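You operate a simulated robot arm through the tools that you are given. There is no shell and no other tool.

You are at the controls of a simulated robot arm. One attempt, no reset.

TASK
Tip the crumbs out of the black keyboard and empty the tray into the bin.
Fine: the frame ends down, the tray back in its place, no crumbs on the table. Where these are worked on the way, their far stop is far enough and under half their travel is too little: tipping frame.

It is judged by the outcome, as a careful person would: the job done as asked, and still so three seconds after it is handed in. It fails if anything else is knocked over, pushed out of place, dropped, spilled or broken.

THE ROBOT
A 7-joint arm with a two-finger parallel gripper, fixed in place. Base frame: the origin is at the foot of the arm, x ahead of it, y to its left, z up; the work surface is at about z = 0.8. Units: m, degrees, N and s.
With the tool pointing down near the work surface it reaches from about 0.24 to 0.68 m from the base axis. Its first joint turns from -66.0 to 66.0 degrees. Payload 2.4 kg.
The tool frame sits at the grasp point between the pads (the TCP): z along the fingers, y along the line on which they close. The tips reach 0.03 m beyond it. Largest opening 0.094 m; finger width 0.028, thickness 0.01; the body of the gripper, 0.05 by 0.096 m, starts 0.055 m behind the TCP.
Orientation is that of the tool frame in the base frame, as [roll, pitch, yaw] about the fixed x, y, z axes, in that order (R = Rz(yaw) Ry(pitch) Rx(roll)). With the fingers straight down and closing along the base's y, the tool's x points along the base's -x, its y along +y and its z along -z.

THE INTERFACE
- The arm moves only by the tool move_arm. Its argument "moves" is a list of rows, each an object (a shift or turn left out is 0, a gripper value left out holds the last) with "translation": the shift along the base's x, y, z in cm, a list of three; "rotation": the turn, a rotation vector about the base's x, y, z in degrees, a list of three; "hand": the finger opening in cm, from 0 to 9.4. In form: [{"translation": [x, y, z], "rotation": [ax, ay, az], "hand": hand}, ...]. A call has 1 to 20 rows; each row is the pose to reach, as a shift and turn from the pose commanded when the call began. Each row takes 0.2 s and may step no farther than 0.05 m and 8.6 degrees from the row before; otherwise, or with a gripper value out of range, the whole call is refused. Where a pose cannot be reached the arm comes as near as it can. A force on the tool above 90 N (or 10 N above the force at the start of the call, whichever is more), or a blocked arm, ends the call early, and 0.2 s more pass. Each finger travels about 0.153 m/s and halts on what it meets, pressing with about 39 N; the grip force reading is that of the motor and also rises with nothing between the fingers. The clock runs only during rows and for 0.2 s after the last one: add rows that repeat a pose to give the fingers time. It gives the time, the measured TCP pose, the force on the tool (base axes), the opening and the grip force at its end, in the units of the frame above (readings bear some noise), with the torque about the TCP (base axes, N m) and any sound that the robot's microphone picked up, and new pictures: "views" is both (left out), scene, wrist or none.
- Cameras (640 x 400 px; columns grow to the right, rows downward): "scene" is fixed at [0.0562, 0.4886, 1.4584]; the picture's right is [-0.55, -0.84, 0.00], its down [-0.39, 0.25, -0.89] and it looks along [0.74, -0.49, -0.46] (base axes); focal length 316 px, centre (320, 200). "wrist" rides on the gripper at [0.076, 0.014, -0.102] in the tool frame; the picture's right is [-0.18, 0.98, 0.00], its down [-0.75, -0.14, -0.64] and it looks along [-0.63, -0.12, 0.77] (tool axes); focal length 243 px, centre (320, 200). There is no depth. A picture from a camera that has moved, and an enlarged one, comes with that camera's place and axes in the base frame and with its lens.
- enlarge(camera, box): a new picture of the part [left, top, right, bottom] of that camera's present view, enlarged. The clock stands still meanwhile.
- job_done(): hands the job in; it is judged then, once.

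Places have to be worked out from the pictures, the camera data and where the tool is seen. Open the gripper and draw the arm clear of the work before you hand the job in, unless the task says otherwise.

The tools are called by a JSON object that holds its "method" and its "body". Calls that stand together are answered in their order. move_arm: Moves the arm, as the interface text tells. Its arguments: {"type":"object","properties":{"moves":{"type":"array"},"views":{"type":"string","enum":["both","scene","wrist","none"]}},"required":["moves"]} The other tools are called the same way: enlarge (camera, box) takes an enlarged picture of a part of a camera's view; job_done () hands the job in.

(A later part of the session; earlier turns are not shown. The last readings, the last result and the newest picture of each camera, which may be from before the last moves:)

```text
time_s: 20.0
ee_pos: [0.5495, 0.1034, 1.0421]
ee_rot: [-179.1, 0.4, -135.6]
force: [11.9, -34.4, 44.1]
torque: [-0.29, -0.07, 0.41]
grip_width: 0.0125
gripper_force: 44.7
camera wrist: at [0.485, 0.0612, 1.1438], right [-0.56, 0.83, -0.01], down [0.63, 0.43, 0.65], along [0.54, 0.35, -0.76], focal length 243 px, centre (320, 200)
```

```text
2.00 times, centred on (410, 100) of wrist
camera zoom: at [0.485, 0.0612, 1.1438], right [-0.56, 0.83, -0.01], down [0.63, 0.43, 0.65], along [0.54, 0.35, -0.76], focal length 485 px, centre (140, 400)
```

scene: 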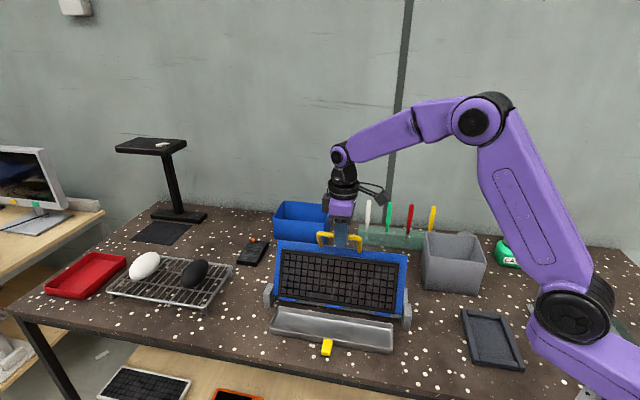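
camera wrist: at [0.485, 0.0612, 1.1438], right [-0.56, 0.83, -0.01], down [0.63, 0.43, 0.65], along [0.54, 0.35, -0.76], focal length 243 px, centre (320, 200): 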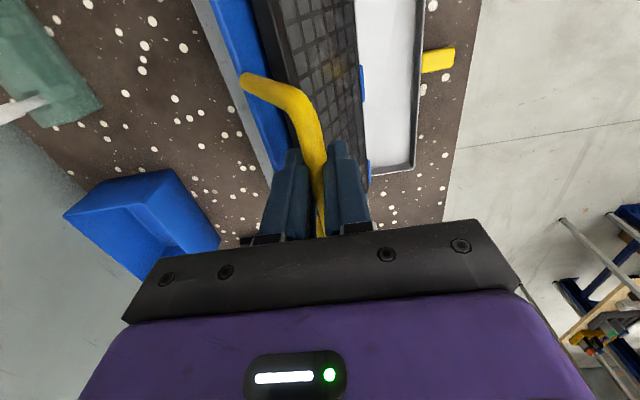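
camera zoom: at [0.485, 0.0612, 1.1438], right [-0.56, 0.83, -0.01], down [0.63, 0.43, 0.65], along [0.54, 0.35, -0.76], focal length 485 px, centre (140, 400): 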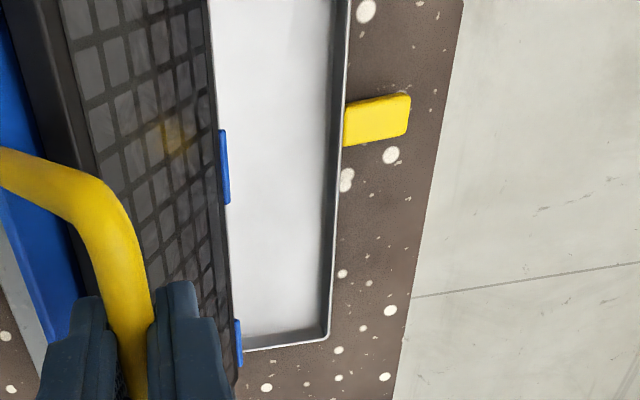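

The tray still shows nothing in it. I'll relax the residual load, hold the frame at the stop for a couple of seconds, and check the tray again.

{"method": "move_arm", "body": {"moves": [{"translation": [0.1, -0.1, 0.3]}, {"translation": [0.2, -0.2, 0.4]}, {"translation": [0.2, -0.2, 0.4]}, {"translation": [0.2, -0.2, 0.4]}, {"translation": [0.2, -0.2, 0.4]}, {"translation": [0.2, -0.2, 0.4]}, {"translation": [0.2, -0.2, 0.4]}, {"translation": [0.2, -0.2, 0.4]}, {"translation": [0.2, -0.2, 0.4]}, {"translation": [0.2, -0.2, 0.4]}]}}

{"method": "enlarge", "body": {"camera": "scene", "box": [260, 240, 420, 360]}}

{"method": "enlarge", "body": {"camera": "wrist", "box": [230, 0, 490, 200]}}

```text
time_s: 22.2
ee_pos: [0.5509, 0.1031, 1.0429]
ee_rot: [-179.6, -0.1, -135.3]
force: [20.6, -26.7, 6.1]
torque: [-0.11, -0.23, 0.77]
grip_width: 0.0117
gripper_force: 45.0
camera wrist: at [0.4863, 0.061, 1.1447], right [-0.56, 0.83, -0.01], down [0.63, 0.43, 0.64], along [0.53, 0.35, -0.77], focal length 243 px, centre (320, 200)
```

scene: 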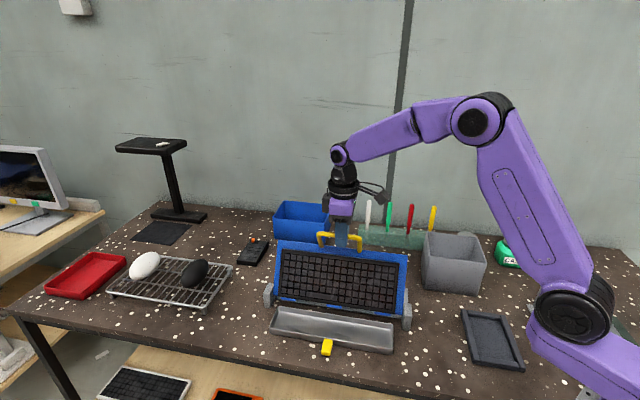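
wrist: 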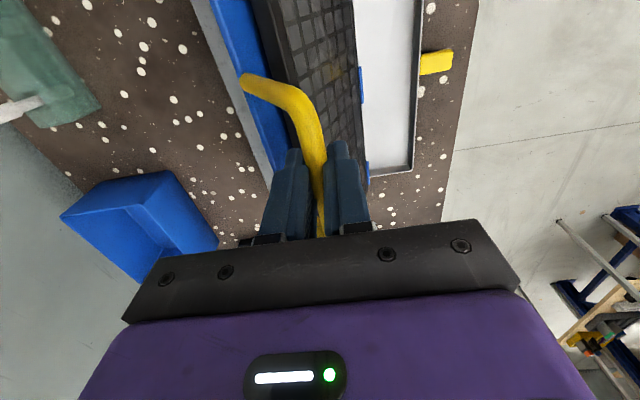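

```text
3.33 times, centred on (340, 300) of scene
camera zoom: at [0.0567, 0.4877, 1.4587], right [-0.55, -0.84, 0.0], down [-0.39, 0.25, -0.89], along [0.74, -0.49, -0.46], focal length 1052 px, centre (253, -133)
```

zoom: 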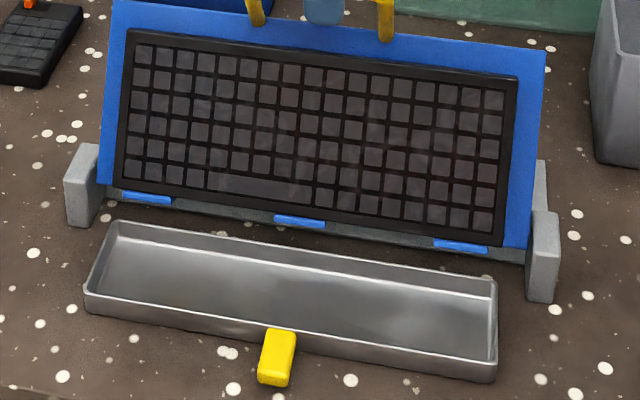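

```text
2.00 times, centred on (360, 100) of wrist
camera zoom: at [0.4863, 0.061, 1.1447], right [-0.56, 0.83, -0.01], down [0.63, 0.43, 0.64], along [0.53, 0.35, -0.77], focal length 485 px, centre (240, 400)
```

zoom: 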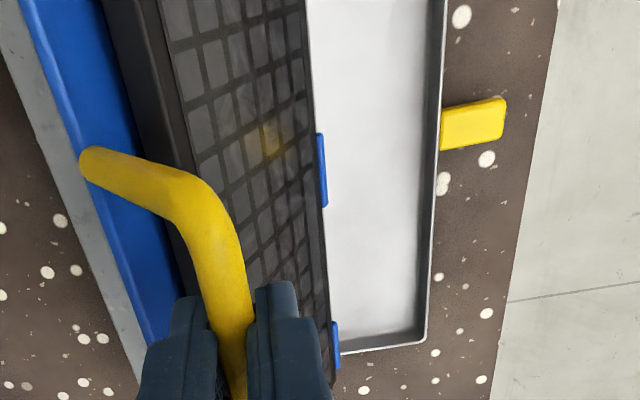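

The force confirms the stop, but I see no crumbs from this angle. The frame holds itself, so I'll release the bar, rise, and turn the wrist camera over the tray side for a close look at the tray and keyboard face.

{"method": "move_arm", "body": {"moves": [{"hand": 2.5}, {"hand": 4}, {"translation": [0, 0, 3]}, {"translation": [0, 0, 7]}, {"translation": [0, 0, 9], "rotation": [0, 0, -6]}, {"translation": [-1, 1, 9], "rotation": [0, 0, -14]}, {"translation": [-2.5, 2.5, 9], "rotation": [0, 0, -22]}, {"translation": [-4, 4, 9], "rotation": [0, 0, -30]}, {"translation": [-5.5, 5.5, 9], "rotation": [0, 0, -38]}, {"translation": [-7, 7, 9], "rotation": [0, 0, -46]}, {"translation": [-8.5, 8.5, 9], "rotation": [0, 0, -54]}, {"translation": [-10, 10, 9], "rotation": [0, 0, -62]}, {"translation": [-11, 11, 9], "rotation": [0, 0, -70]}, {"translation": [-11, 11, 9], "rotation": [0, 0, -78]}, {"translation": [-11, 11, 9], "rotation": [0, 0, -86]}, {"translation": [-11, 11, 9], "rotation": [0, 0, -90]}, {"translation": [-11, 11, 9], "rotation": [0, 0, -90]}]}}

{"method": "enlarge", "body": {"camera": "wrist", "box": [160, 0, 480, 200]}}

```text
time_s: 25.8
ee_pos: [0.4372, 0.2207, 1.1328]
ee_rot: [-179.9, 0.0, 134.9]
force: [-0.6, 0.1, 0.5]
torque: [0.0, -0.03, 0.02]
grip_width: 0.04
gripper_force: 0.0
camera wrist: at [0.3945, 0.2845, 1.2349], right [0.83, 0.56, 0.0], down [0.43, -0.63, 0.64], along [0.36, -0.53, -0.77], focal length 243 px, centre (320, 200)
```

scene: 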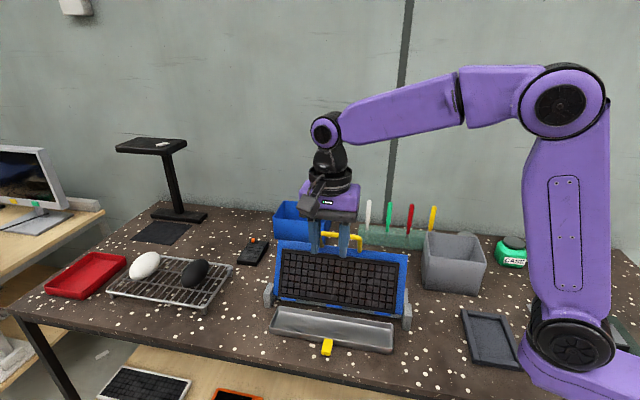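
wrist: 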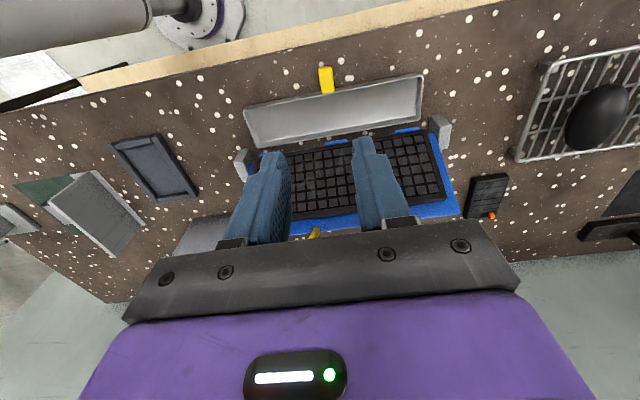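

```text
2.00 times, centred on (320, 100) of wrist
camera zoom: at [0.3945, 0.2845, 1.2349], right [0.83, 0.56, 0.0], down [0.43, -0.63, 0.64], along [0.36, -0.53, -0.77], focal length 485 px, centre (320, 400)
```

zoom: 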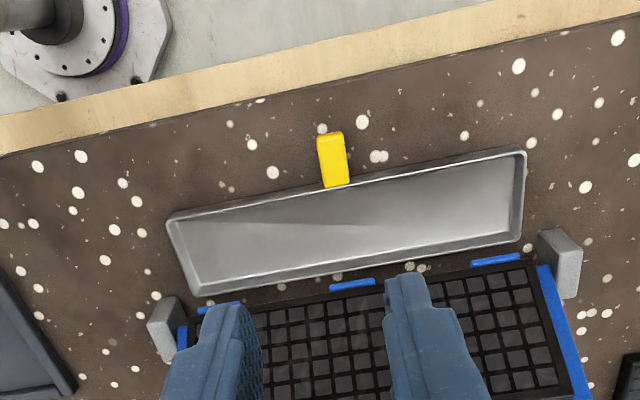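

No crumbs show in the tray. I'll zoom in on the keyboard face and frame to judge its angle and whether crumbs remain in it.

{"method": "enlarge", "body": {"camera": "scene", "box": [260, 190, 430, 310]}}

{"method": "enlarge", "body": {"camera": "scene", "box": [270, 240, 340, 310]}}

{"method": "enlarge", "body": {"camera": "scene", "box": [340, 240, 410, 310]}}

{"method": "enlarge", "body": {"camera": "scene", "box": [410, 200, 530, 300]}}

```text
3.33 times, centred on (345, 250) of scene
camera zoom: at [0.0562, 0.4886, 1.4584], right [-0.55, -0.84, 0.0], down [-0.39, 0.25, -0.89], along [0.74, -0.49, -0.46], focal length 1052 px, centre (237, 33)
```

zoom: 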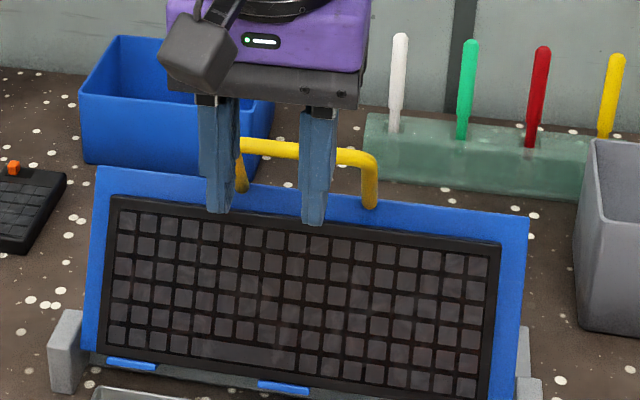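

```text
5.71 times, centred on (305, 275) of scene
camera zoom: at [0.0562, 0.4886, 1.4584], right [-0.55, -0.84, 0.0], down [-0.39, 0.25, -0.89], along [0.74, -0.49, -0.46], focal length 1803 px, centre (406, -229)
```

zoom: 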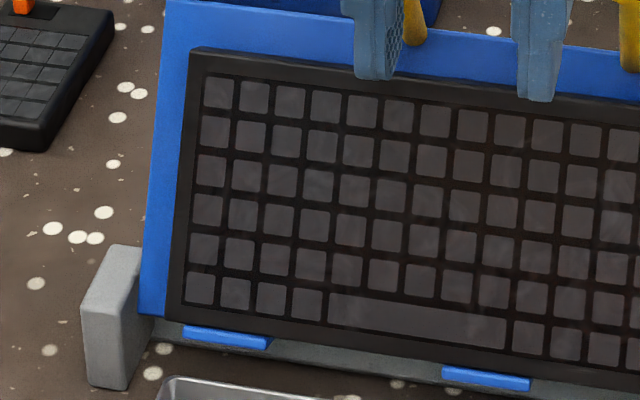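

```text
5.71 times, centred on (375, 275) of scene
camera zoom: at [0.0562, 0.4886, 1.4584], right [-0.55, -0.84, 0.0], down [-0.39, 0.25, -0.89], along [0.74, -0.49, -0.46], focal length 1803 px, centre (6, -229)
```

zoom: 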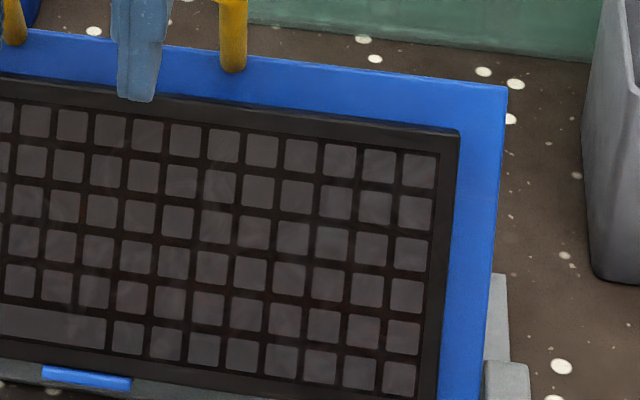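

```text
4.00 times, centred on (470, 250) of scene
camera zoom: at [0.0562, 0.4886, 1.4584], right [-0.55, -0.84, 0.0], down [-0.39, 0.25, -0.89], along [0.74, -0.49, -0.46], focal length 1262 px, centre (-280, 0)
```

zoom: 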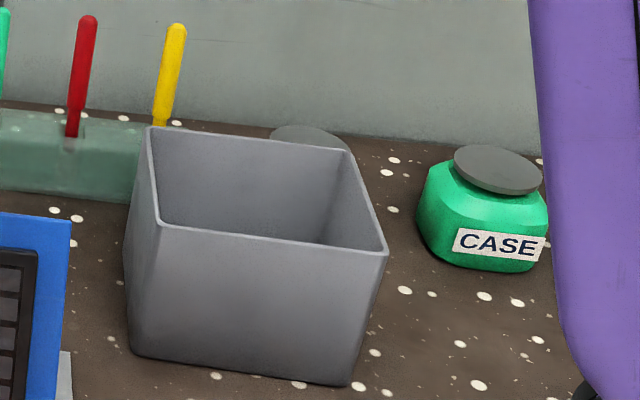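

The crumbs aren't distinguishable in any view, but the frame has been against its far stop, so I'll lower it again. First I turn the gripper back by 90°, staying clear of the frame.

{"method": "move_arm", "body": {"moves": [{"translation": [0, 0, 1], "rotation": [0, 0, 8]}, {"translation": [0, 0, 2], "rotation": [0, 0, 16]}, {"translation": [0, 0, 2], "rotation": [0, 0, 24]}, {"translation": [0, 0, 2], "rotation": [0, 0, 32]}, {"translation": [0, 0, 2], "rotation": [0, 0, 40]}, {"translation": [0, 0, 2], "rotation": [0, 0, 48]}, {"translation": [0, 0, 2], "rotation": [0, 0, 56]}, {"translation": [0, 0, 2], "rotation": [0, 0, 64]}, {"translation": [0, 0, 2], "rotation": [0, 0, 72]}, {"translation": [0, 0, 2], "rotation": [0, 0, 80]}, {"translation": [0, 0, 2], "rotation": [0, 0, 88]}, {"translation": [0, 0, 2], "rotation": [0, 0, 90]}, {"translation": [0, 0, 2], "rotation": [0, 0, 90], "hand": 3.6}], "views": "none"}}

```text
time_s: 28.6
ee_pos: [0.4366, 0.2196, 1.1519]
ee_rot: [-179.9, 0.1, -134.9]
force: [-0.2, 0.1, 0.1]
torque: [-0.02, -0.03, -0.01]
grip_width: 0.0359
gripper_force: 0.0
```

Now I tilt the tool 61.5° to match the frame and go to a standoff 8 cm behind the bar along the finger direction.

{"method": "move_arm", "body": {"moves": [{"rotation": [-5.44, -5.44, 0]}, {"rotation": [-10.87, -10.87, 0]}, {"translation": [1, -1, 0], "rotation": [-16.3, -16.3, 0]}, {"translation": [2, -2, -1], "rotation": [-21.75, -21.75, 0]}, {"translation": [3, -3, -2], "rotation": [-27.2, -27.2, 0]}, {"translation": [4, -4, -3], "rotation": [-32.6, -32.6, 0]}, {"translation": [5, -5, -4.5], "rotation": [-38, -38, 0]}, {"translation": [6, -6, -6], "rotation": [-43.5, -43.5, 0]}, {"translation": [6.57, -6.57, -7.4], "rotation": [-43.5, -43.5, 0]}, {"translation": [6.57, -6.57, -7.4], "rotation": [-43.5, -43.5, 0]}]}}

{"method": "enlarge", "body": {"camera": "wrist", "box": [200, 0, 440, 240]}}

```text
time_s: 30.8
ee_pos: [0.5034, 0.1535, 1.0783]
ee_rot: [-118.3, 0.0, -134.9]
force: [-0.4, 0.4, 0.3]
torque: [0.01, 0.03, -0.02]
grip_width: 0.0359
gripper_force: 0.0
camera wrist: at [0.3827, 0.1682, 1.114], right [-0.2, 0.46, -0.86], down [0.18, 0.88, 0.43], along [0.96, -0.07, -0.26], focal length 243 px, centre (320, 200)
```

scene: 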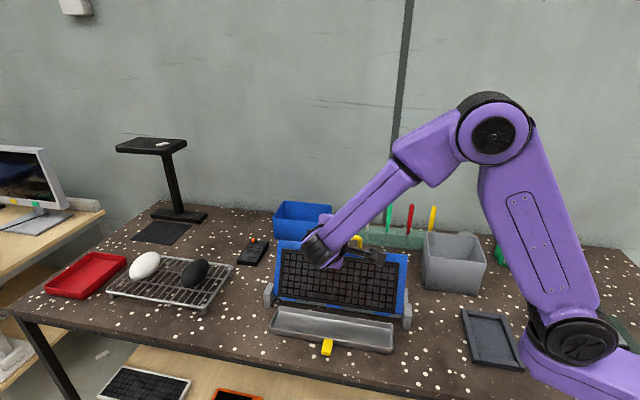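
wrist: 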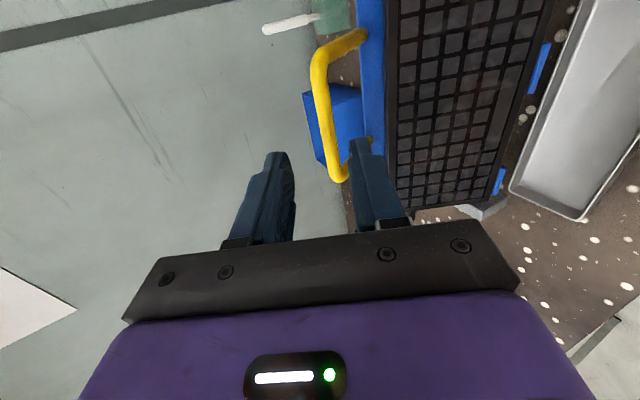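

```text
1.67 times, centred on (320, 120) of wrist
camera zoom: at [0.3827, 0.1682, 1.114], right [-0.2, 0.46, -0.86], down [0.18, 0.88, 0.43], along [0.96, -0.07, -0.26], focal length 404 px, centre (320, 333)
```

zoom: 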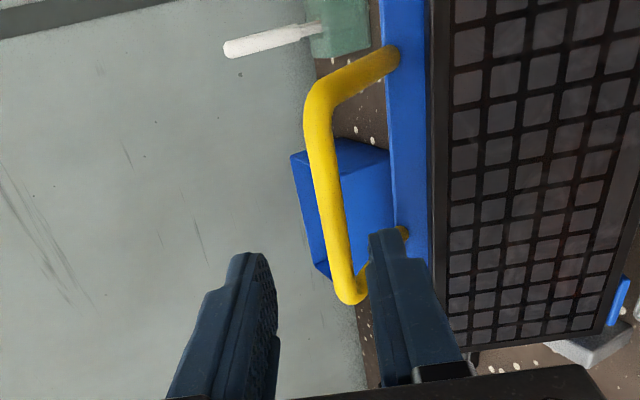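

In the tool frame the bar sits about 7 mm toward the lower finger; I'll shift by that and advance 8 cm along the fingers.

{"method": "move_arm", "body": {"moves": [{"translation": [-0.24, 0.24, -0.62]}, {"translation": [0.7, -0.7, -1.3]}, {"translation": [1.63, -1.63, -2.05]}, {"translation": [2.56, -2.56, -2.77]}, {"translation": [3.49, -3.49, -3.48]}, {"translation": [4.74, -4.74, -4.43]}]}}

{"method": "enlarge", "body": {"camera": "wrist", "box": [200, 0, 440, 240]}}

```text
time_s: 32.2
ee_pos: [0.5533, 0.109, 1.0319]
ee_rot: [-118.4, -0.1, -135.0]
force: [-0.4, -0.2, 0.0]
torque: [-0.01, -0.02, 0.0]
grip_width: 0.036
gripper_force: 0.1
camera wrist: at [0.4307, 0.1235, 1.0691], right [-0.2, 0.46, -0.86], down [0.18, 0.88, 0.43], along [0.96, -0.07, -0.26], focal length 243 px, centre (320, 200)
```

scene: 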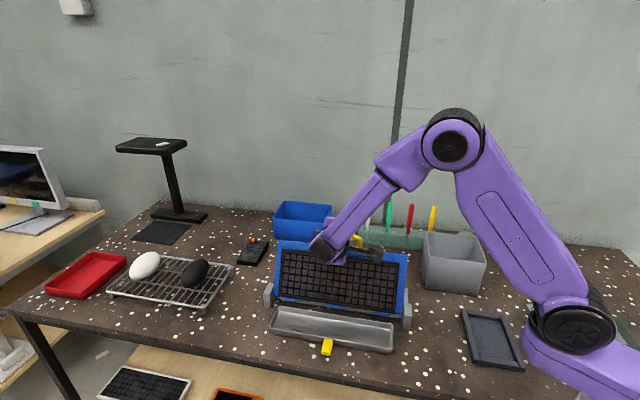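
wrist: 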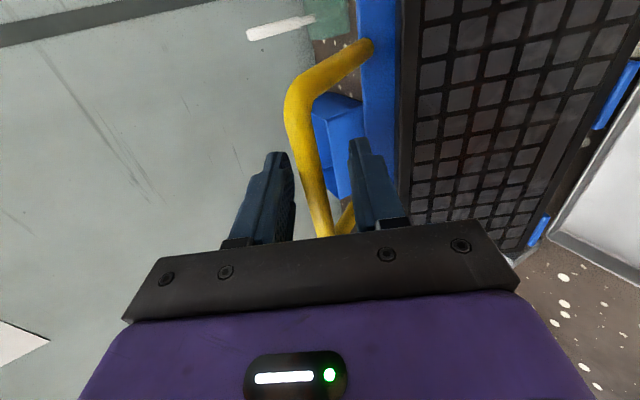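

```text
1.67 times, centred on (320, 120) of wrist
camera zoom: at [0.4307, 0.1235, 1.0691], right [-0.2, 0.46, -0.86], down [0.18, 0.88, 0.43], along [0.96, -0.07, -0.26], focal length 404 px, centre (320, 333)
```

zoom: 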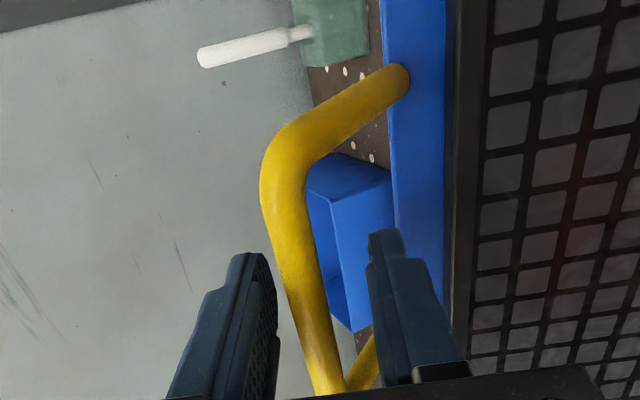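

The bar is between the fingers, slightly deeper than before. Closing on it.

{"method": "move_arm", "body": {"moves": [{"hand": 2}, {"hand": 0}, {"hand": 0}, {"hand": 0}], "views": "wrist"}}

```text
time_s: 33.2
ee_pos: [0.5512, 0.1087, 1.0349]
ee_rot: [-118.2, 0.2, -135.1]
force: [9.1, -4.0, 25.7]
torque: [0.09, -0.1, -0.15]
grip_width: 0.016
gripper_force: 45.4
camera wrist: at [0.4313, 0.123, 1.0705], right [-0.2, 0.46, -0.87], down [0.18, 0.88, 0.43], along [0.96, -0.07, -0.26], focal length 243 px, centre (320, 200)
```

wrist: 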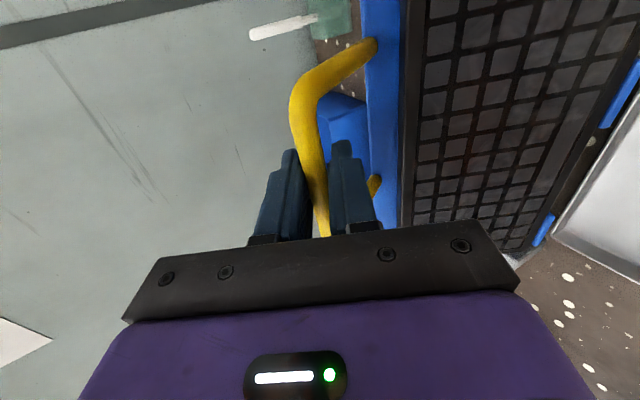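

Gripped. I'll now lower the frame along the arc, first 24°, watching the forces.

{"method": "move_arm", "body": {"moves": [{"translation": [0.45, -0.45, 0.05], "rotation": [1.41, 1.41, 0]}, {"translation": [0.93, -0.93, 0], "rotation": [2.83, 2.83, 0]}, {"translation": [1.85, -1.85, -0.3], "rotation": [5.66, 5.66, 0]}, {"translation": [2.76, -2.76, -0.64], "rotation": [8.49, 8.49, 0]}, {"translation": [3.65, -3.65, -1.07], "rotation": [11.31, 11.31, 0]}, {"translation": [4.51, -4.51, -1.58], "rotation": [14.14, 14.14, 0]}, {"translation": [5.35, -5.35, -2.18], "rotation": [16.97, 16.97, 0]}, {"translation": [5.35, -5.35, -2.18], "rotation": [16.97, 16.97, 0]}]}}

```text
time_s: 35.0
ee_pos: [0.6058, 0.0556, 1.0121]
ee_rot: [-142.5, 0.0, -134.9]
force: [7.5, -0.2, 3.4]
torque: [0.75, -0.86, 0.47]
grip_width: 0.0161
gripper_force: 45.4
camera wrist: at [0.5005, 0.0539, 1.0841], right [-0.42, 0.68, -0.6], down [0.34, 0.73, 0.6], along [0.84, 0.05, -0.54], focal length 243 px, centre (320, 200)
```

scene: 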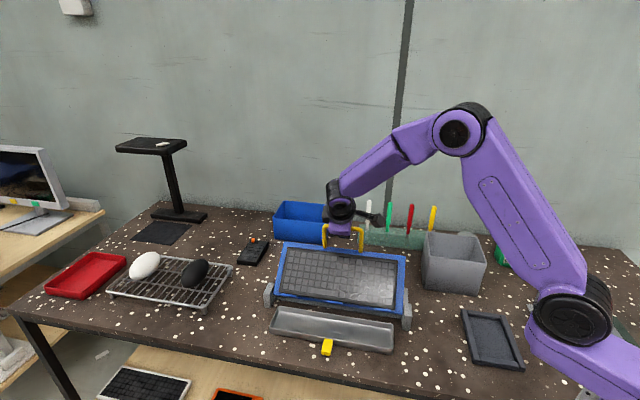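
wrist: 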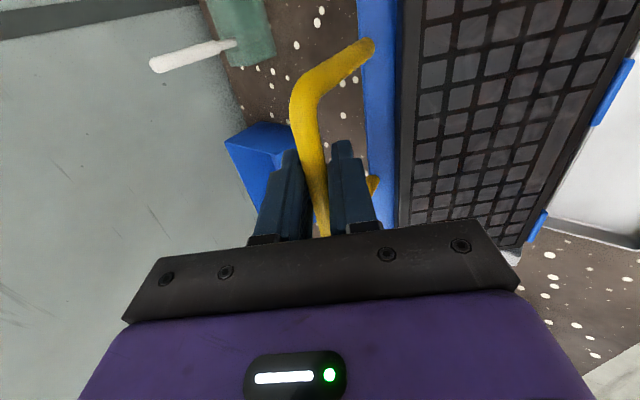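

Low forces all along. Continuing down another 28°.

{"method": "move_arm", "body": {"moves": [{"translation": [0.81, -0.81, -0.68], "rotation": [2.83, 2.83, 0]}, {"translation": [1.58, -1.58, -1.44], "rotation": [5.66, 5.66, 0]}, {"translation": [2.31, -2.31, -2.27], "rotation": [8.49, 8.49, 0]}, {"translation": [3.0, -3.0, -3.17], "rotation": [11.31, 11.31, 0]}, {"translation": [3.64, -3.64, -4.13], "rotation": [14.14, 14.14, 0]}, {"translation": [4.23, -4.23, -5.16], "rotation": [16.97, 16.97, 0]}, {"translation": [4.77, -4.77, -6.25], "rotation": [19.8, 19.8, 0]}, {"translation": [4.77, -4.77, -6.25], "rotation": [19.8, 19.8, 0]}]}}

{"method": "enlarge", "body": {"camera": "scene", "box": [250, 220, 420, 360]}}

```text
time_s: 36.8
ee_pos: [0.6533, 0.0078, 0.949]
ee_rot: [-170.6, 0.0, -134.9]
force: [13.4, 6.7, -0.2]
torque: [-0.22, 0.23, -0.43]
grip_width: 0.0161
gripper_force: 45.1
camera wrist: at [0.5787, -0.0246, 1.0478], right [-0.56, 0.82, -0.16], down [0.55, 0.51, 0.66], along [0.62, 0.28, -0.74], focal length 243 px, centre (320, 200)
```

scene: 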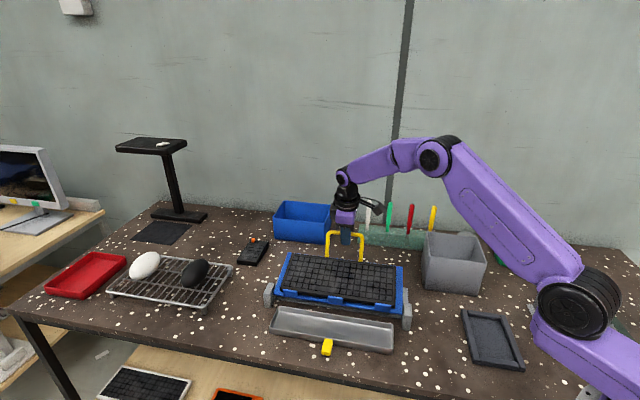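
wrist: 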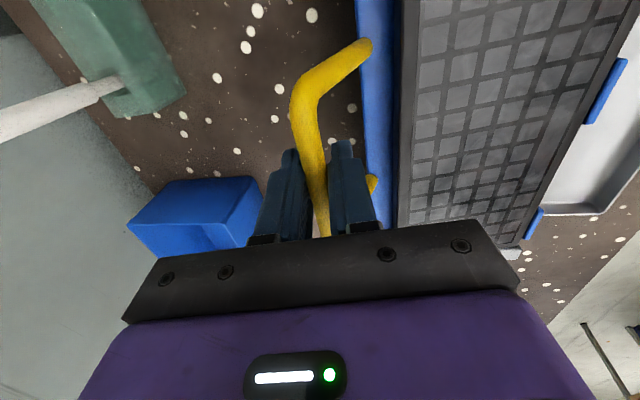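

```text
2.86 times, centred on (335, 290) of scene
camera zoom: at [0.0566, 0.4888, 1.4583], right [-0.55, -0.84, 0.0], down [-0.39, 0.25, -0.89], along [0.74, -0.49, -0.46], focal length 902 px, centre (277, -57)
```

zoom: 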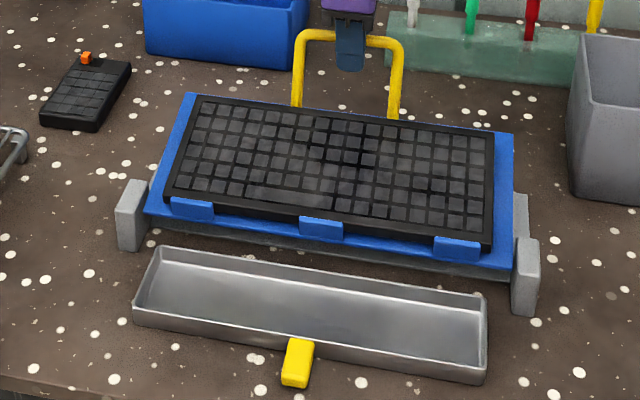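

Roughly 10° remain; I'll lower in 2° steps.

{"method": "move_arm", "body": {"moves": [{"translation": [0.25, -0.25, -0.56], "rotation": [1.41, 1.41, 0]}, {"translation": [0.49, -0.49, -1.13], "rotation": [2.83, 2.83, 0]}, {"translation": [0.71, -0.71, -1.72], "rotation": [4.24, 4.24, 0]}, {"translation": [0.91, -0.91, -2.31], "rotation": [5.66, 5.66, 0]}, {"translation": [0.91, -0.91, -2.31], "rotation": [5.66, 5.66, 0]}]}}

{"method": "enlarge", "body": {"camera": "scene", "box": [250, 220, 420, 360]}}

```text
time_s: 38.0
ee_pos: [0.6636, -0.002, 0.9273]
ee_rot: [-178.2, 0.4, -135.0]
force: [26.2, 7.9, 4.5]
torque: [-0.32, 0.37, -0.27]
grip_width: 0.0161
gripper_force: 44.8
camera wrist: at [0.5968, -0.0438, 1.0283], right [-0.56, 0.82, -0.03], down [0.61, 0.44, 0.65], along [0.55, 0.35, -0.76], focal length 243 px, centre (320, 200)
```

scene: 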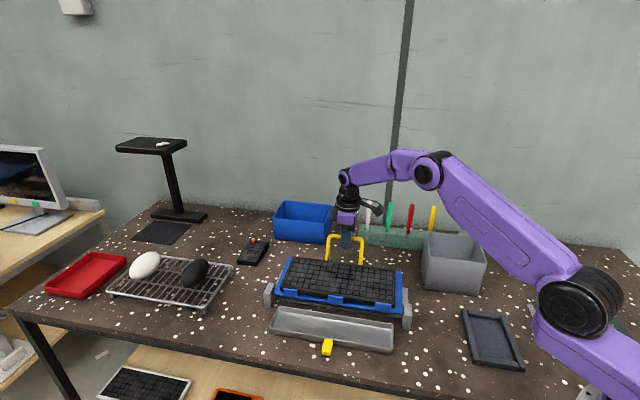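
wrist: 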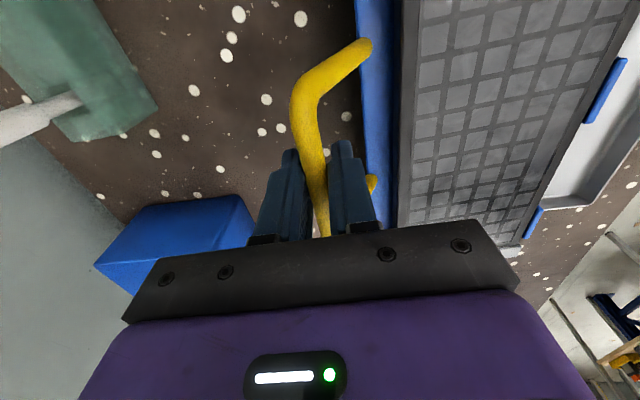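

```text
2.86 times, centred on (335, 290) of scene
camera zoom: at [0.0569, 0.4888, 1.4583], right [-0.55, -0.84, 0.0], down [-0.39, 0.25, -0.89], along [0.74, -0.49, -0.46], focal length 902 px, centre (277, -57)
```

zoom: 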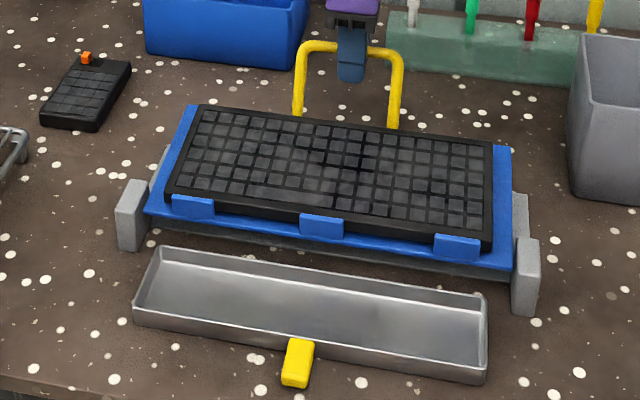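

The frame is about 2–3° above its rest position. I'll lower it the rest of the way gently until it contacts.

{"method": "move_arm", "body": {"moves": [{"translation": [0.05, -0.05, -0.3], "rotation": [0.7, 0.7, 0]}, {"translation": [0.1, -0.1, -0.6], "rotation": [1.2, 1.2, 0]}, {"translation": [0.12, -0.12, -0.8], "rotation": [1.4, 1.4, 0]}, {"translation": [0.12, -0.12, -0.8], "rotation": [1.4, 1.4, 0]}], "views": "scene"}}

{"method": "enlarge", "body": {"camera": "scene", "box": [240, 220, 440, 360]}}

```text
time_s: 39.0
ee_pos: [0.6654, -0.004, 0.9194]
ee_rot: [-179.9, 0.4, -135.1]
force: [29.2, -2.6, 5.6]
torque: [-0.51, 0.46, -0.24]
grip_width: 0.0163
gripper_force: 44.9
```

scene: 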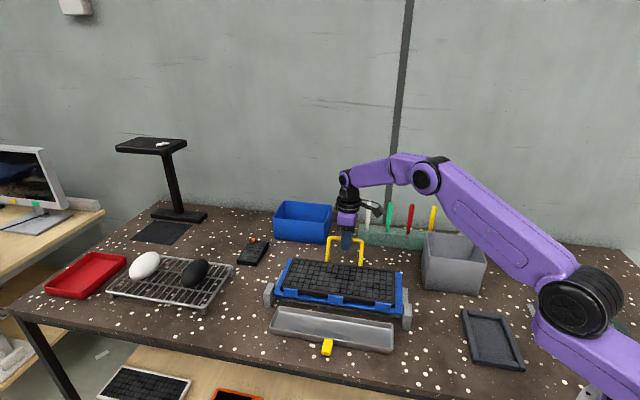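

```text
2.86 times, centred on (340, 290) of scene
camera zoom: at [0.0569, 0.4885, 1.4584], right [-0.55, -0.84, 0.0], down [-0.39, 0.25, -0.89], along [0.74, -0.49, -0.46], focal length 902 px, centre (263, -57)
```

zoom: 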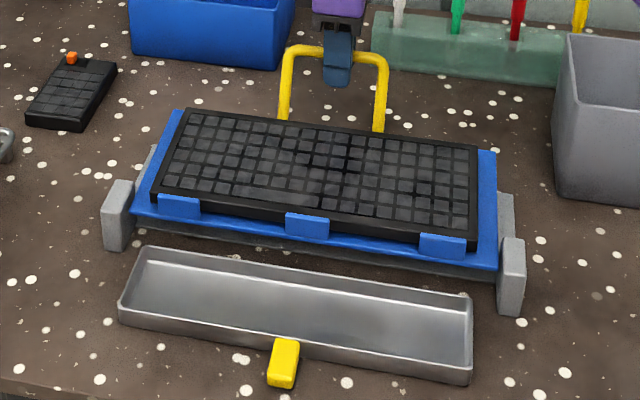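

Nearly at rest; one more small lowering of up to 6 mm until the contact force rises.

{"method": "move_arm", "body": {"moves": [{"translation": [-0.1, 0.1, -0.2], "rotation": [0.3, 0.3, 0]}, {"translation": [-0.1, 0.1, -0.4], "rotation": [0.6, 0.6, 0]}, {"translation": [-0.1, 0.1, -0.6], "rotation": [0.8, 0.8, 0]}, {"translation": [-0.1, 0.1, -0.6], "rotation": [0.8, 0.8, 0]}], "views": "scene"}}

{"method": "enlarge", "body": {"camera": "scene", "box": [240, 220, 440, 360]}}

```text
time_s: 40.0
ee_pos: [0.666, -0.0063, 0.9161]
ee_rot: [179.4, 0.7, -135.2]
force: [34.7, -16.3, 12.3]
torque: [-0.5, 0.42, -0.16]
grip_width: 0.016
gripper_force: 45.0
```

scene: 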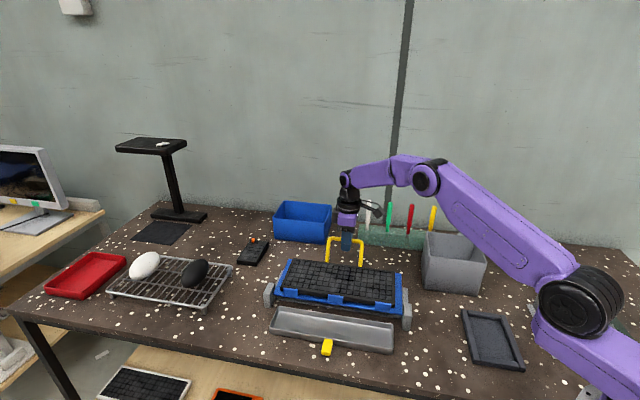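

```text
2.86 times, centred on (340, 290) of scene
camera zoom: at [0.0569, 0.4881, 1.4585], right [-0.55, -0.84, 0.0], down [-0.39, 0.25, -0.89], along [0.74, -0.49, -0.46], focal length 902 px, centre (263, -57)
```

zoom: 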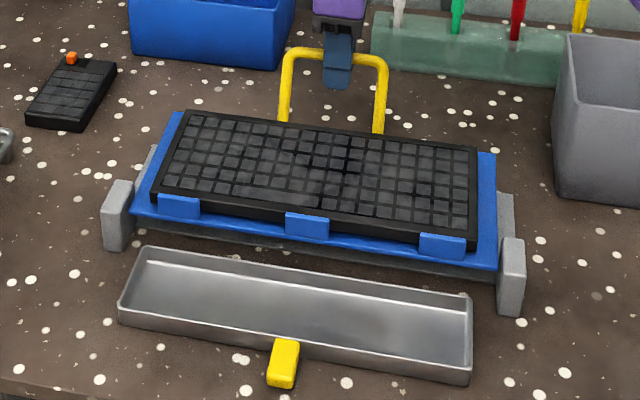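

Slightly above its original line still, and the bar pulls the tool outward (~36 N), so I'll correct outward 3 mm and press down a touch more.

{"method": "move_arm", "body": {"moves": [{"translation": [0.2, -0.2, -0.1], "rotation": [0, 0, 0]}, {"translation": [0.3, -0.3, -0.4], "rotation": [0.3, 0.3, 0]}, {"translation": [0.3, -0.3, -0.7], "rotation": [0.5, 0.5, 0]}, {"translation": [0.3, -0.3, -0.7], "rotation": [0.5, 0.5, 0]}], "views": "scene"}}

{"method": "enlarge", "body": {"camera": "scene", "box": [240, 220, 440, 360]}}

```text
time_s: 41.0
ee_pos: [0.6672, -0.008, 0.9112]
ee_rot: [178.3, 0.5, -135.0]
force: [12.3, -15.8, 34.9]
torque: [-0.13, 0.01, -0.23]
grip_width: 0.0162
gripper_force: 44.5
```

scene: 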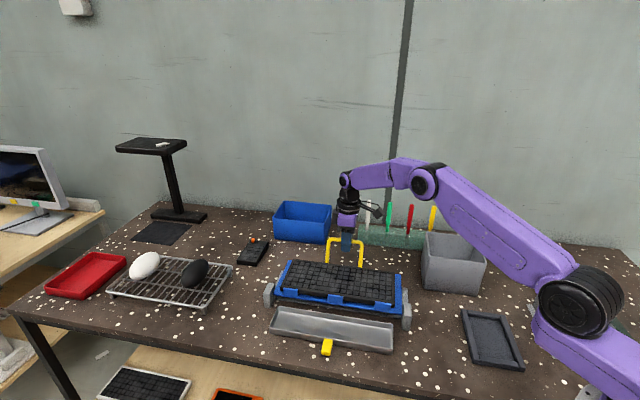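

```text
2.86 times, centred on (340, 290) of scene
camera zoom: at [0.0557, 0.4882, 1.4585], right [-0.55, -0.84, 0.0], down [-0.39, 0.25, -0.89], along [0.74, -0.49, -0.46], focal length 902 px, centre (263, -57)
```

zoom: 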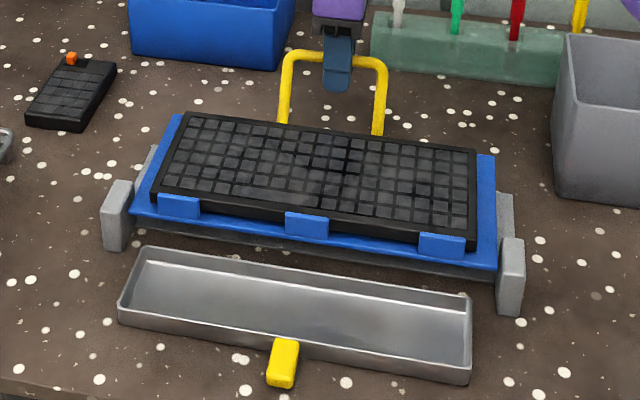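

Contact force rose to 35 N and the frame matches its original outline: it's down. I'll open the fingers and rise straight up.

{"method": "move_arm", "body": {"moves": [{"translation": [0, 0, 0.4]}, {"translation": [0, 0, 0.4], "hand": 2.5}, {"translation": [0, 0, 0.4], "hand": 4}, {"translation": [0, 0, 2], "hand": 4}, {"translation": [0, 0, 6], "hand": 4}, {"translation": [0, 0, 10], "hand": 4}, {"translation": [0, 0, 14], "hand": 4}]}}

{"method": "enlarge", "body": {"camera": "scene", "box": [240, 220, 440, 360]}}

```text
time_s: 42.6
ee_pos: [0.6625, -0.0062, 1.046]
ee_rot: [177.7, 0.0, -135.1]
force: [-0.1, 0.0, 0.7]
torque: [0.0, 0.0, -0.01]
grip_width: 0.0396
gripper_force: 0.1
camera wrist: at [0.6027, -0.0529, 1.1481], right [-0.56, 0.82, 0.04], down [0.65, 0.42, 0.64], along [0.51, 0.38, -0.77], focal length 243 px, centre (320, 200)
```

scene: 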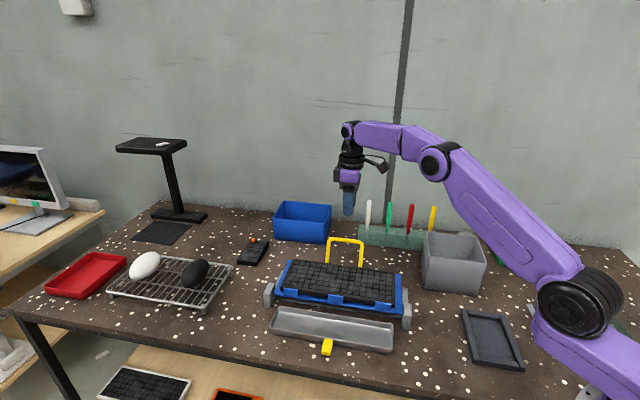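
wrist: 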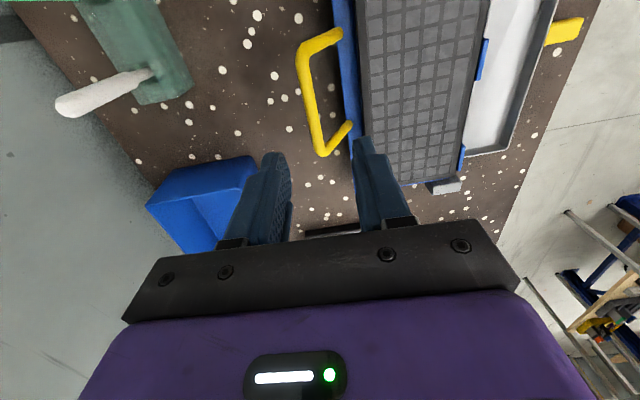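

```text
2.86 times, centred on (340, 290) of scene
camera zoom: at [0.0562, 0.4886, 1.4584], right [-0.55, -0.84, 0.0], down [-0.39, 0.25, -0.89], along [0.74, -0.49, -0.46], focal length 902 px, centre (263, -57)
```

zoom: 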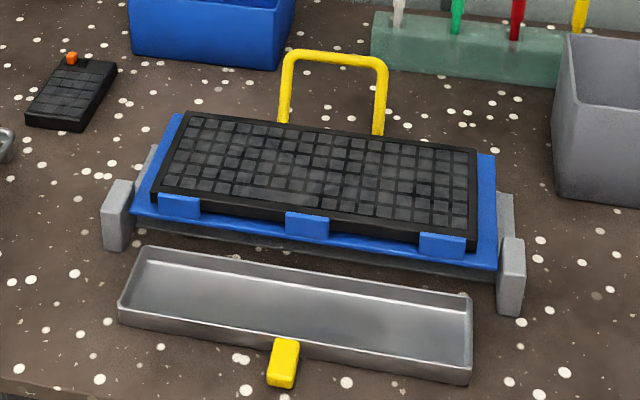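

The frame is down as originally (the keyboard merely settled against its clips). Before taking the tray I'll rehearse the pouring pose empty-handed, high above the bin: first yaw the tool while moving there.

{"method": "move_arm", "body": {"moves": [{"translation": [-1, -0.5, 3], "rotation": [0, 0, -8]}, {"translation": [-2, -1, 6], "rotation": [0, 0, -16]}, {"translation": [-4, -2, 9], "rotation": [0, 0, -24]}, {"translation": [-6, -3, 12], "rotation": [0, 0, -32]}, {"translation": [-8, -4.5, 14], "rotation": [0, 0, -40]}, {"translation": [-10, -6, 16], "rotation": [0, 0, -48]}, {"translation": [-12, -7.5, 18], "rotation": [0, 0, -56]}, {"translation": [-14, -9, 20], "rotation": [0, 0, -64]}, {"translation": [-16, -11, 20], "rotation": [0, 0, -72]}, {"translation": [-18, -13, 20], "rotation": [0, 0, -80]}, {"translation": [-20, -15, 20], "rotation": [0, 0, -88]}, {"translation": [-22, -17, 20], "rotation": [0, 0, -96]}, {"translation": [-24, -19, 20], "rotation": [0, 0, -104]}, {"translation": [-26.5, -20.5, 20], "rotation": [0, 0, -112]}, {"translation": [-26.5, -20.5, 20], "rotation": [0, 0, -120]}, {"translation": [-26.5, -20.5, 20], "rotation": [0, 0, -128]}, {"translation": [-26.5, -20.5, 20], "rotation": [0, 0, -136]}, {"translation": [-26.5, -20.5, 20], "rotation": [0, 0, -144]}, {"translation": [-26.5, -20.5, 20], "rotation": [0, 0, -152]}, {"translation": [-26.5, -20.5, 20], "rotation": [0, 0, -160]}]}}

{"method": "enlarge", "body": {"camera": "wrist", "box": [100, 0, 540, 240]}}

```text
time_s: 46.8
ee_pos: [0.3987, -0.211, 1.246]
ee_rot: [177.8, -0.1, 64.8]
force: [-0.5, 0.3, -0.8]
torque: [0.02, 0.01, 0.0]
grip_width: 0.04
gripper_force: 0.0
camera wrist: at [0.4416, -0.1463, 1.3484], right [0.81, -0.58, 0.04], down [-0.47, -0.61, 0.64], along [-0.35, -0.53, -0.77], focal length 243 px, centre (320, 200)
```

scene: 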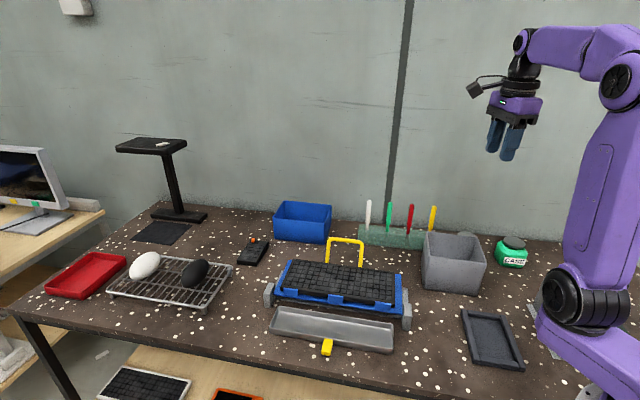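
wrist: 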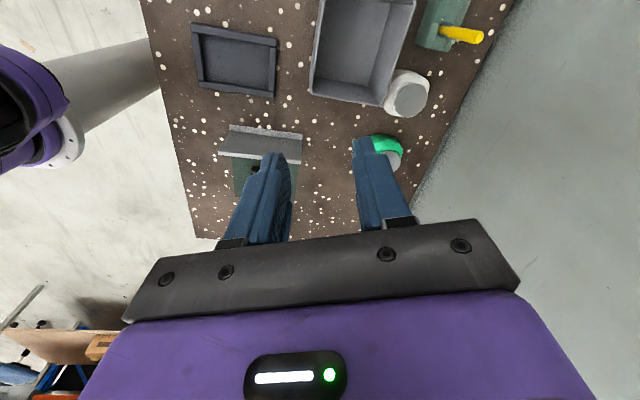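

```text
1.45 times, centred on (320, 120) of wrist
camera zoom: at [0.4416, -0.1463, 1.3484], right [0.81, -0.58, 0.04], down [-0.47, -0.61, 0.64], along [-0.35, -0.53, -0.77], focal length 353 px, centre (320, 316)
```

zoom: 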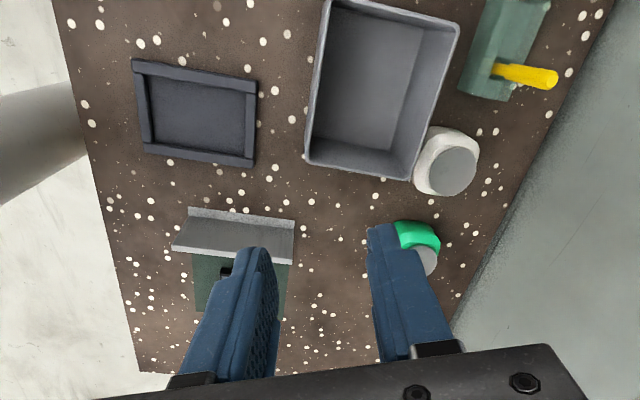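

The yaw pose works, and the bin rim centre comes out at about (0.465, -0.245), z≈0.92. Now I rehearse the tilt (up to 128° about the tab axis) at this safe height to see if the arm can do it.

{"method": "move_arm", "body": {"moves": [{"rotation": [-3.41, -7.24, 0]}, {"rotation": [-6.82, -14.48, 0]}, {"rotation": [-10.23, -21.72, 0]}, {"rotation": [-13.64, -28.96, 0]}, {"rotation": [-17.05, -36.2, 0]}, {"rotation": [-20.46, -43.44, 0]}, {"rotation": [-23.87, -50.68, 0]}, {"rotation": [-27.28, -57.92, 0]}, {"rotation": [-30.69, -65.16, 0]}, {"rotation": [-34.1, -72.4, 0]}, {"rotation": [-37.51, -79.64, 0]}, {"rotation": [-40.92, -86.88, 0]}, {"rotation": [-44.33, -94.12, 0]}, {"rotation": [-47.74, -101.36, 0]}, {"rotation": [-51.15, -108.6, 0]}, {"rotation": [-54.56, -115.84, 0]}, {"rotation": [-54.56, -115.84, 0]}]}}

```text
time_s: 50.4
ee_pos: [0.4134, -0.2144, 1.2629]
ee_rot: [49.8, 0.1, 64.7]
force: [-0.2, -0.2, -0.5]
torque: [0.0, -0.03, 0.01]
grip_width: 0.0398
gripper_force: 0.1
out of reach, approached as far as the arm can: row 11, 12, 13, 14, 15, 16, 17
camera wrist: at [0.3669, -0.1076, 1.2068], right [-0.65, 0.11, 0.75], down [-0.68, -0.51, -0.52], along [0.33, -0.85, 0.41], focal length 243 px, centre (320, 200)
```

scene: 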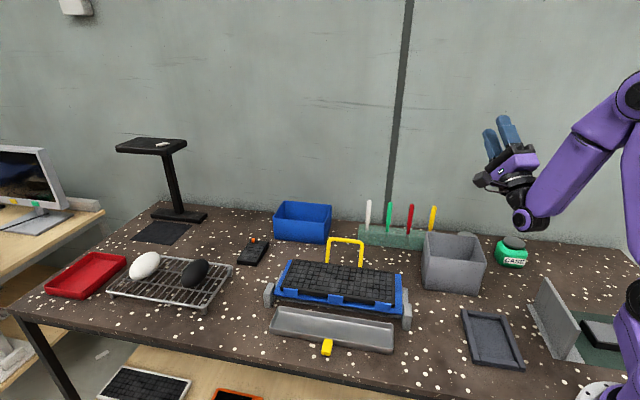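
wrist: 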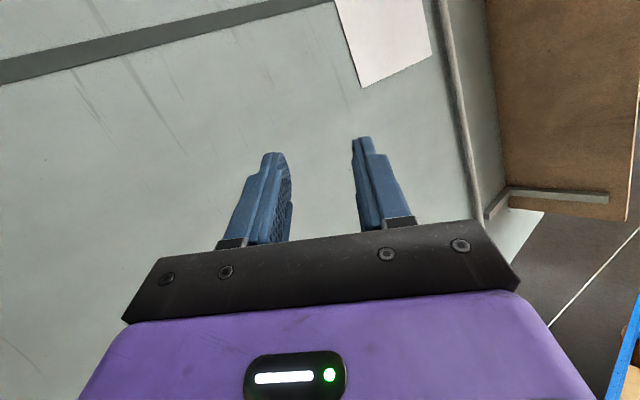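

The arm manages the full 128° tilt, with only ~2 cm position error. I'll now test the real pouring position lower down (lip over the bin centre), still empty-handed, in two stages.

{"method": "move_arm", "body": {"moves": [{"translation": [0, 2, -2]}, {"translation": [0, 4, -4]}, {"translation": [0, 5.9, -6]}, {"translation": [0, 5.9, -9]}, {"translation": [0, 5.9, -12]}, {"translation": [0, 5.9, -12]}]}}

```text
time_s: 51.8
ee_pos: [0.455, -0.1573, 1.2423]
ee_rot: [50.3, 0.2, 64.6]
force: [-0.4, -0.6, 0.0]
torque: [-0.05, 0.02, 0.01]
grip_width: 0.0398
gripper_force: 0.0
out of reach, approached as far as the arm can: row 1, 2, 3, 4, 5, 6
camera wrist: at [0.4099, -0.0505, 1.1873], right [-0.64, 0.1, 0.76], down [-0.69, -0.51, -0.52], along [0.33, -0.85, 0.4], focal length 243 px, centre (320, 200)
```

scene: 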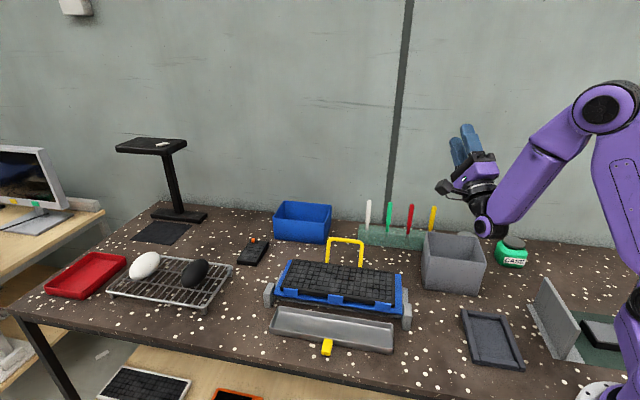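
wrist: 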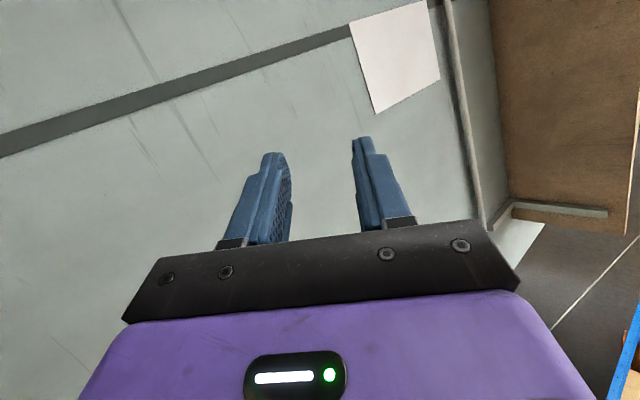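

At 128° tilt the arm cannot get that low (it stays at z≈1.24). I'll test a 118° tilt at a position slightly further out to see how low it can go.

{"method": "move_arm", "body": {"moves": [{"translation": [1.8, -0.9, 0], "rotation": [2.13, 4.53, 0]}, {"translation": [3.6, -1.8, 0], "rotation": [4.26, 9.05, 0]}, {"translation": [3.6, -1.8, 0], "rotation": [4.26, 9.05, 0]}, {"translation": [3.6, -1.8, 0], "rotation": [4.26, 9.05, 0]}], "views": "scene"}}

```text
time_s: 52.8
ee_pos: [0.4939, -0.1742, 1.2428]
ee_rot: [59.7, 0.2, 64.7]
force: [0.5, 0.0, 0.6]
torque: [-0.01, 0.03, 0.03]
grip_width: 0.0399
gripper_force: 0.0
```

scene: 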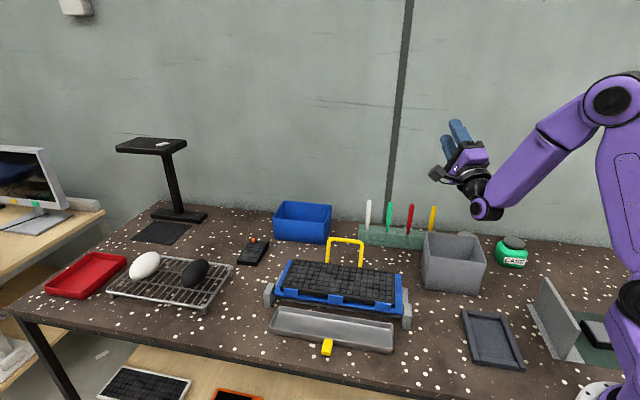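

That pose is reachable. Now I probe how far down it can go at this tilt.

{"method": "move_arm", "body": {"moves": [{"translation": [-1, 0, -3]}, {"translation": [-2, 0, -6]}, {"translation": [-3, 0, -9]}, {"translation": [-4, 0, -12]}, {"translation": [-4, 0, -12]}], "views": "scene"}}

```text
time_s: 54.0
ee_pos: [0.5047, -0.1831, 1.1493]
ee_rot: [59.8, 0.1, 64.7]
force: [-1.0, 0.3, 0.3]
torque: [0.01, 0.04, -0.07]
grip_width: 0.0401
gripper_force: 0.1
out of reach, approached as far as the arm can: row 3, 4
```

scene: 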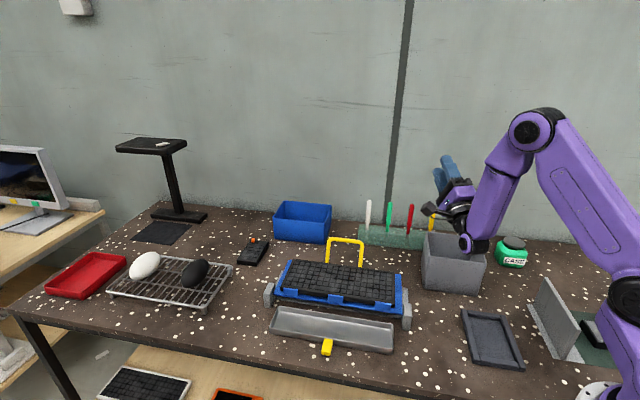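

At 118° with the tool square to the tray, low positions need too much radius. A better idea is gripping the tab with the tool leaned ~35° so a corner pour needs less wrist bend; I'll unwind to vertical first and rehearse that.

{"method": "move_arm", "body": {"moves": [{"translation": [0, 0, 2], "rotation": [3.35, 7.12, 0]}, {"translation": [-1, 0, 4], "rotation": [6.7, 14.24, 0]}, {"translation": [-2, 0, 6], "rotation": [10.05, 21.36, 0]}, {"translation": [-3, 0, 8], "rotation": [13.4, 28.5, 0]}, {"translation": [-4, 0, 10], "rotation": [16.75, 35.6, 0]}, {"translation": [-5, 0, 10], "rotation": [20.1, 42.7, 0]}, {"translation": [-6, 0, 10], "rotation": [23.5, 49.8, 0]}, {"translation": [-7, 0, 10], "rotation": [26.8, 57, 0]}, {"translation": [-8, 0, 10], "rotation": [30.2, 64.1, 0]}, {"translation": [-9, 0, 10], "rotation": [33.5, 71.2, 0]}, {"translation": [-10, -1, 10], "rotation": [36.9, 78.3, 0]}, {"translation": [-10.5, -1.5, 10], "rotation": [40.2, 85.4, 0]}, {"translation": [-10.5, -1.7, 10], "rotation": [43.6, 92.6, 0]}, {"translation": [-10.5, -1.7, 10], "rotation": [46.9, 99.7, 0]}, {"translation": [-10.5, -1.7, 10], "rotation": [50.3, 106.8, 0]}, {"translation": [-10.5, -1.7, 10], "rotation": [51.2, 108.8, 0]}], "views": "none"}}

```text
time_s: 57.4
ee_pos: [0.3518, -0.1908, 1.2004]
ee_rot: [173.2, 14.4, 64.1]
force: [0.0, 0.1, 0.0]
torque: [-0.01, -0.02, -0.02]
grip_width: 0.04
gripper_force: 0.1
out of reach, approached as far as the arm can: row 3, 4, 11, 12, 13, 14, 15, 16
```

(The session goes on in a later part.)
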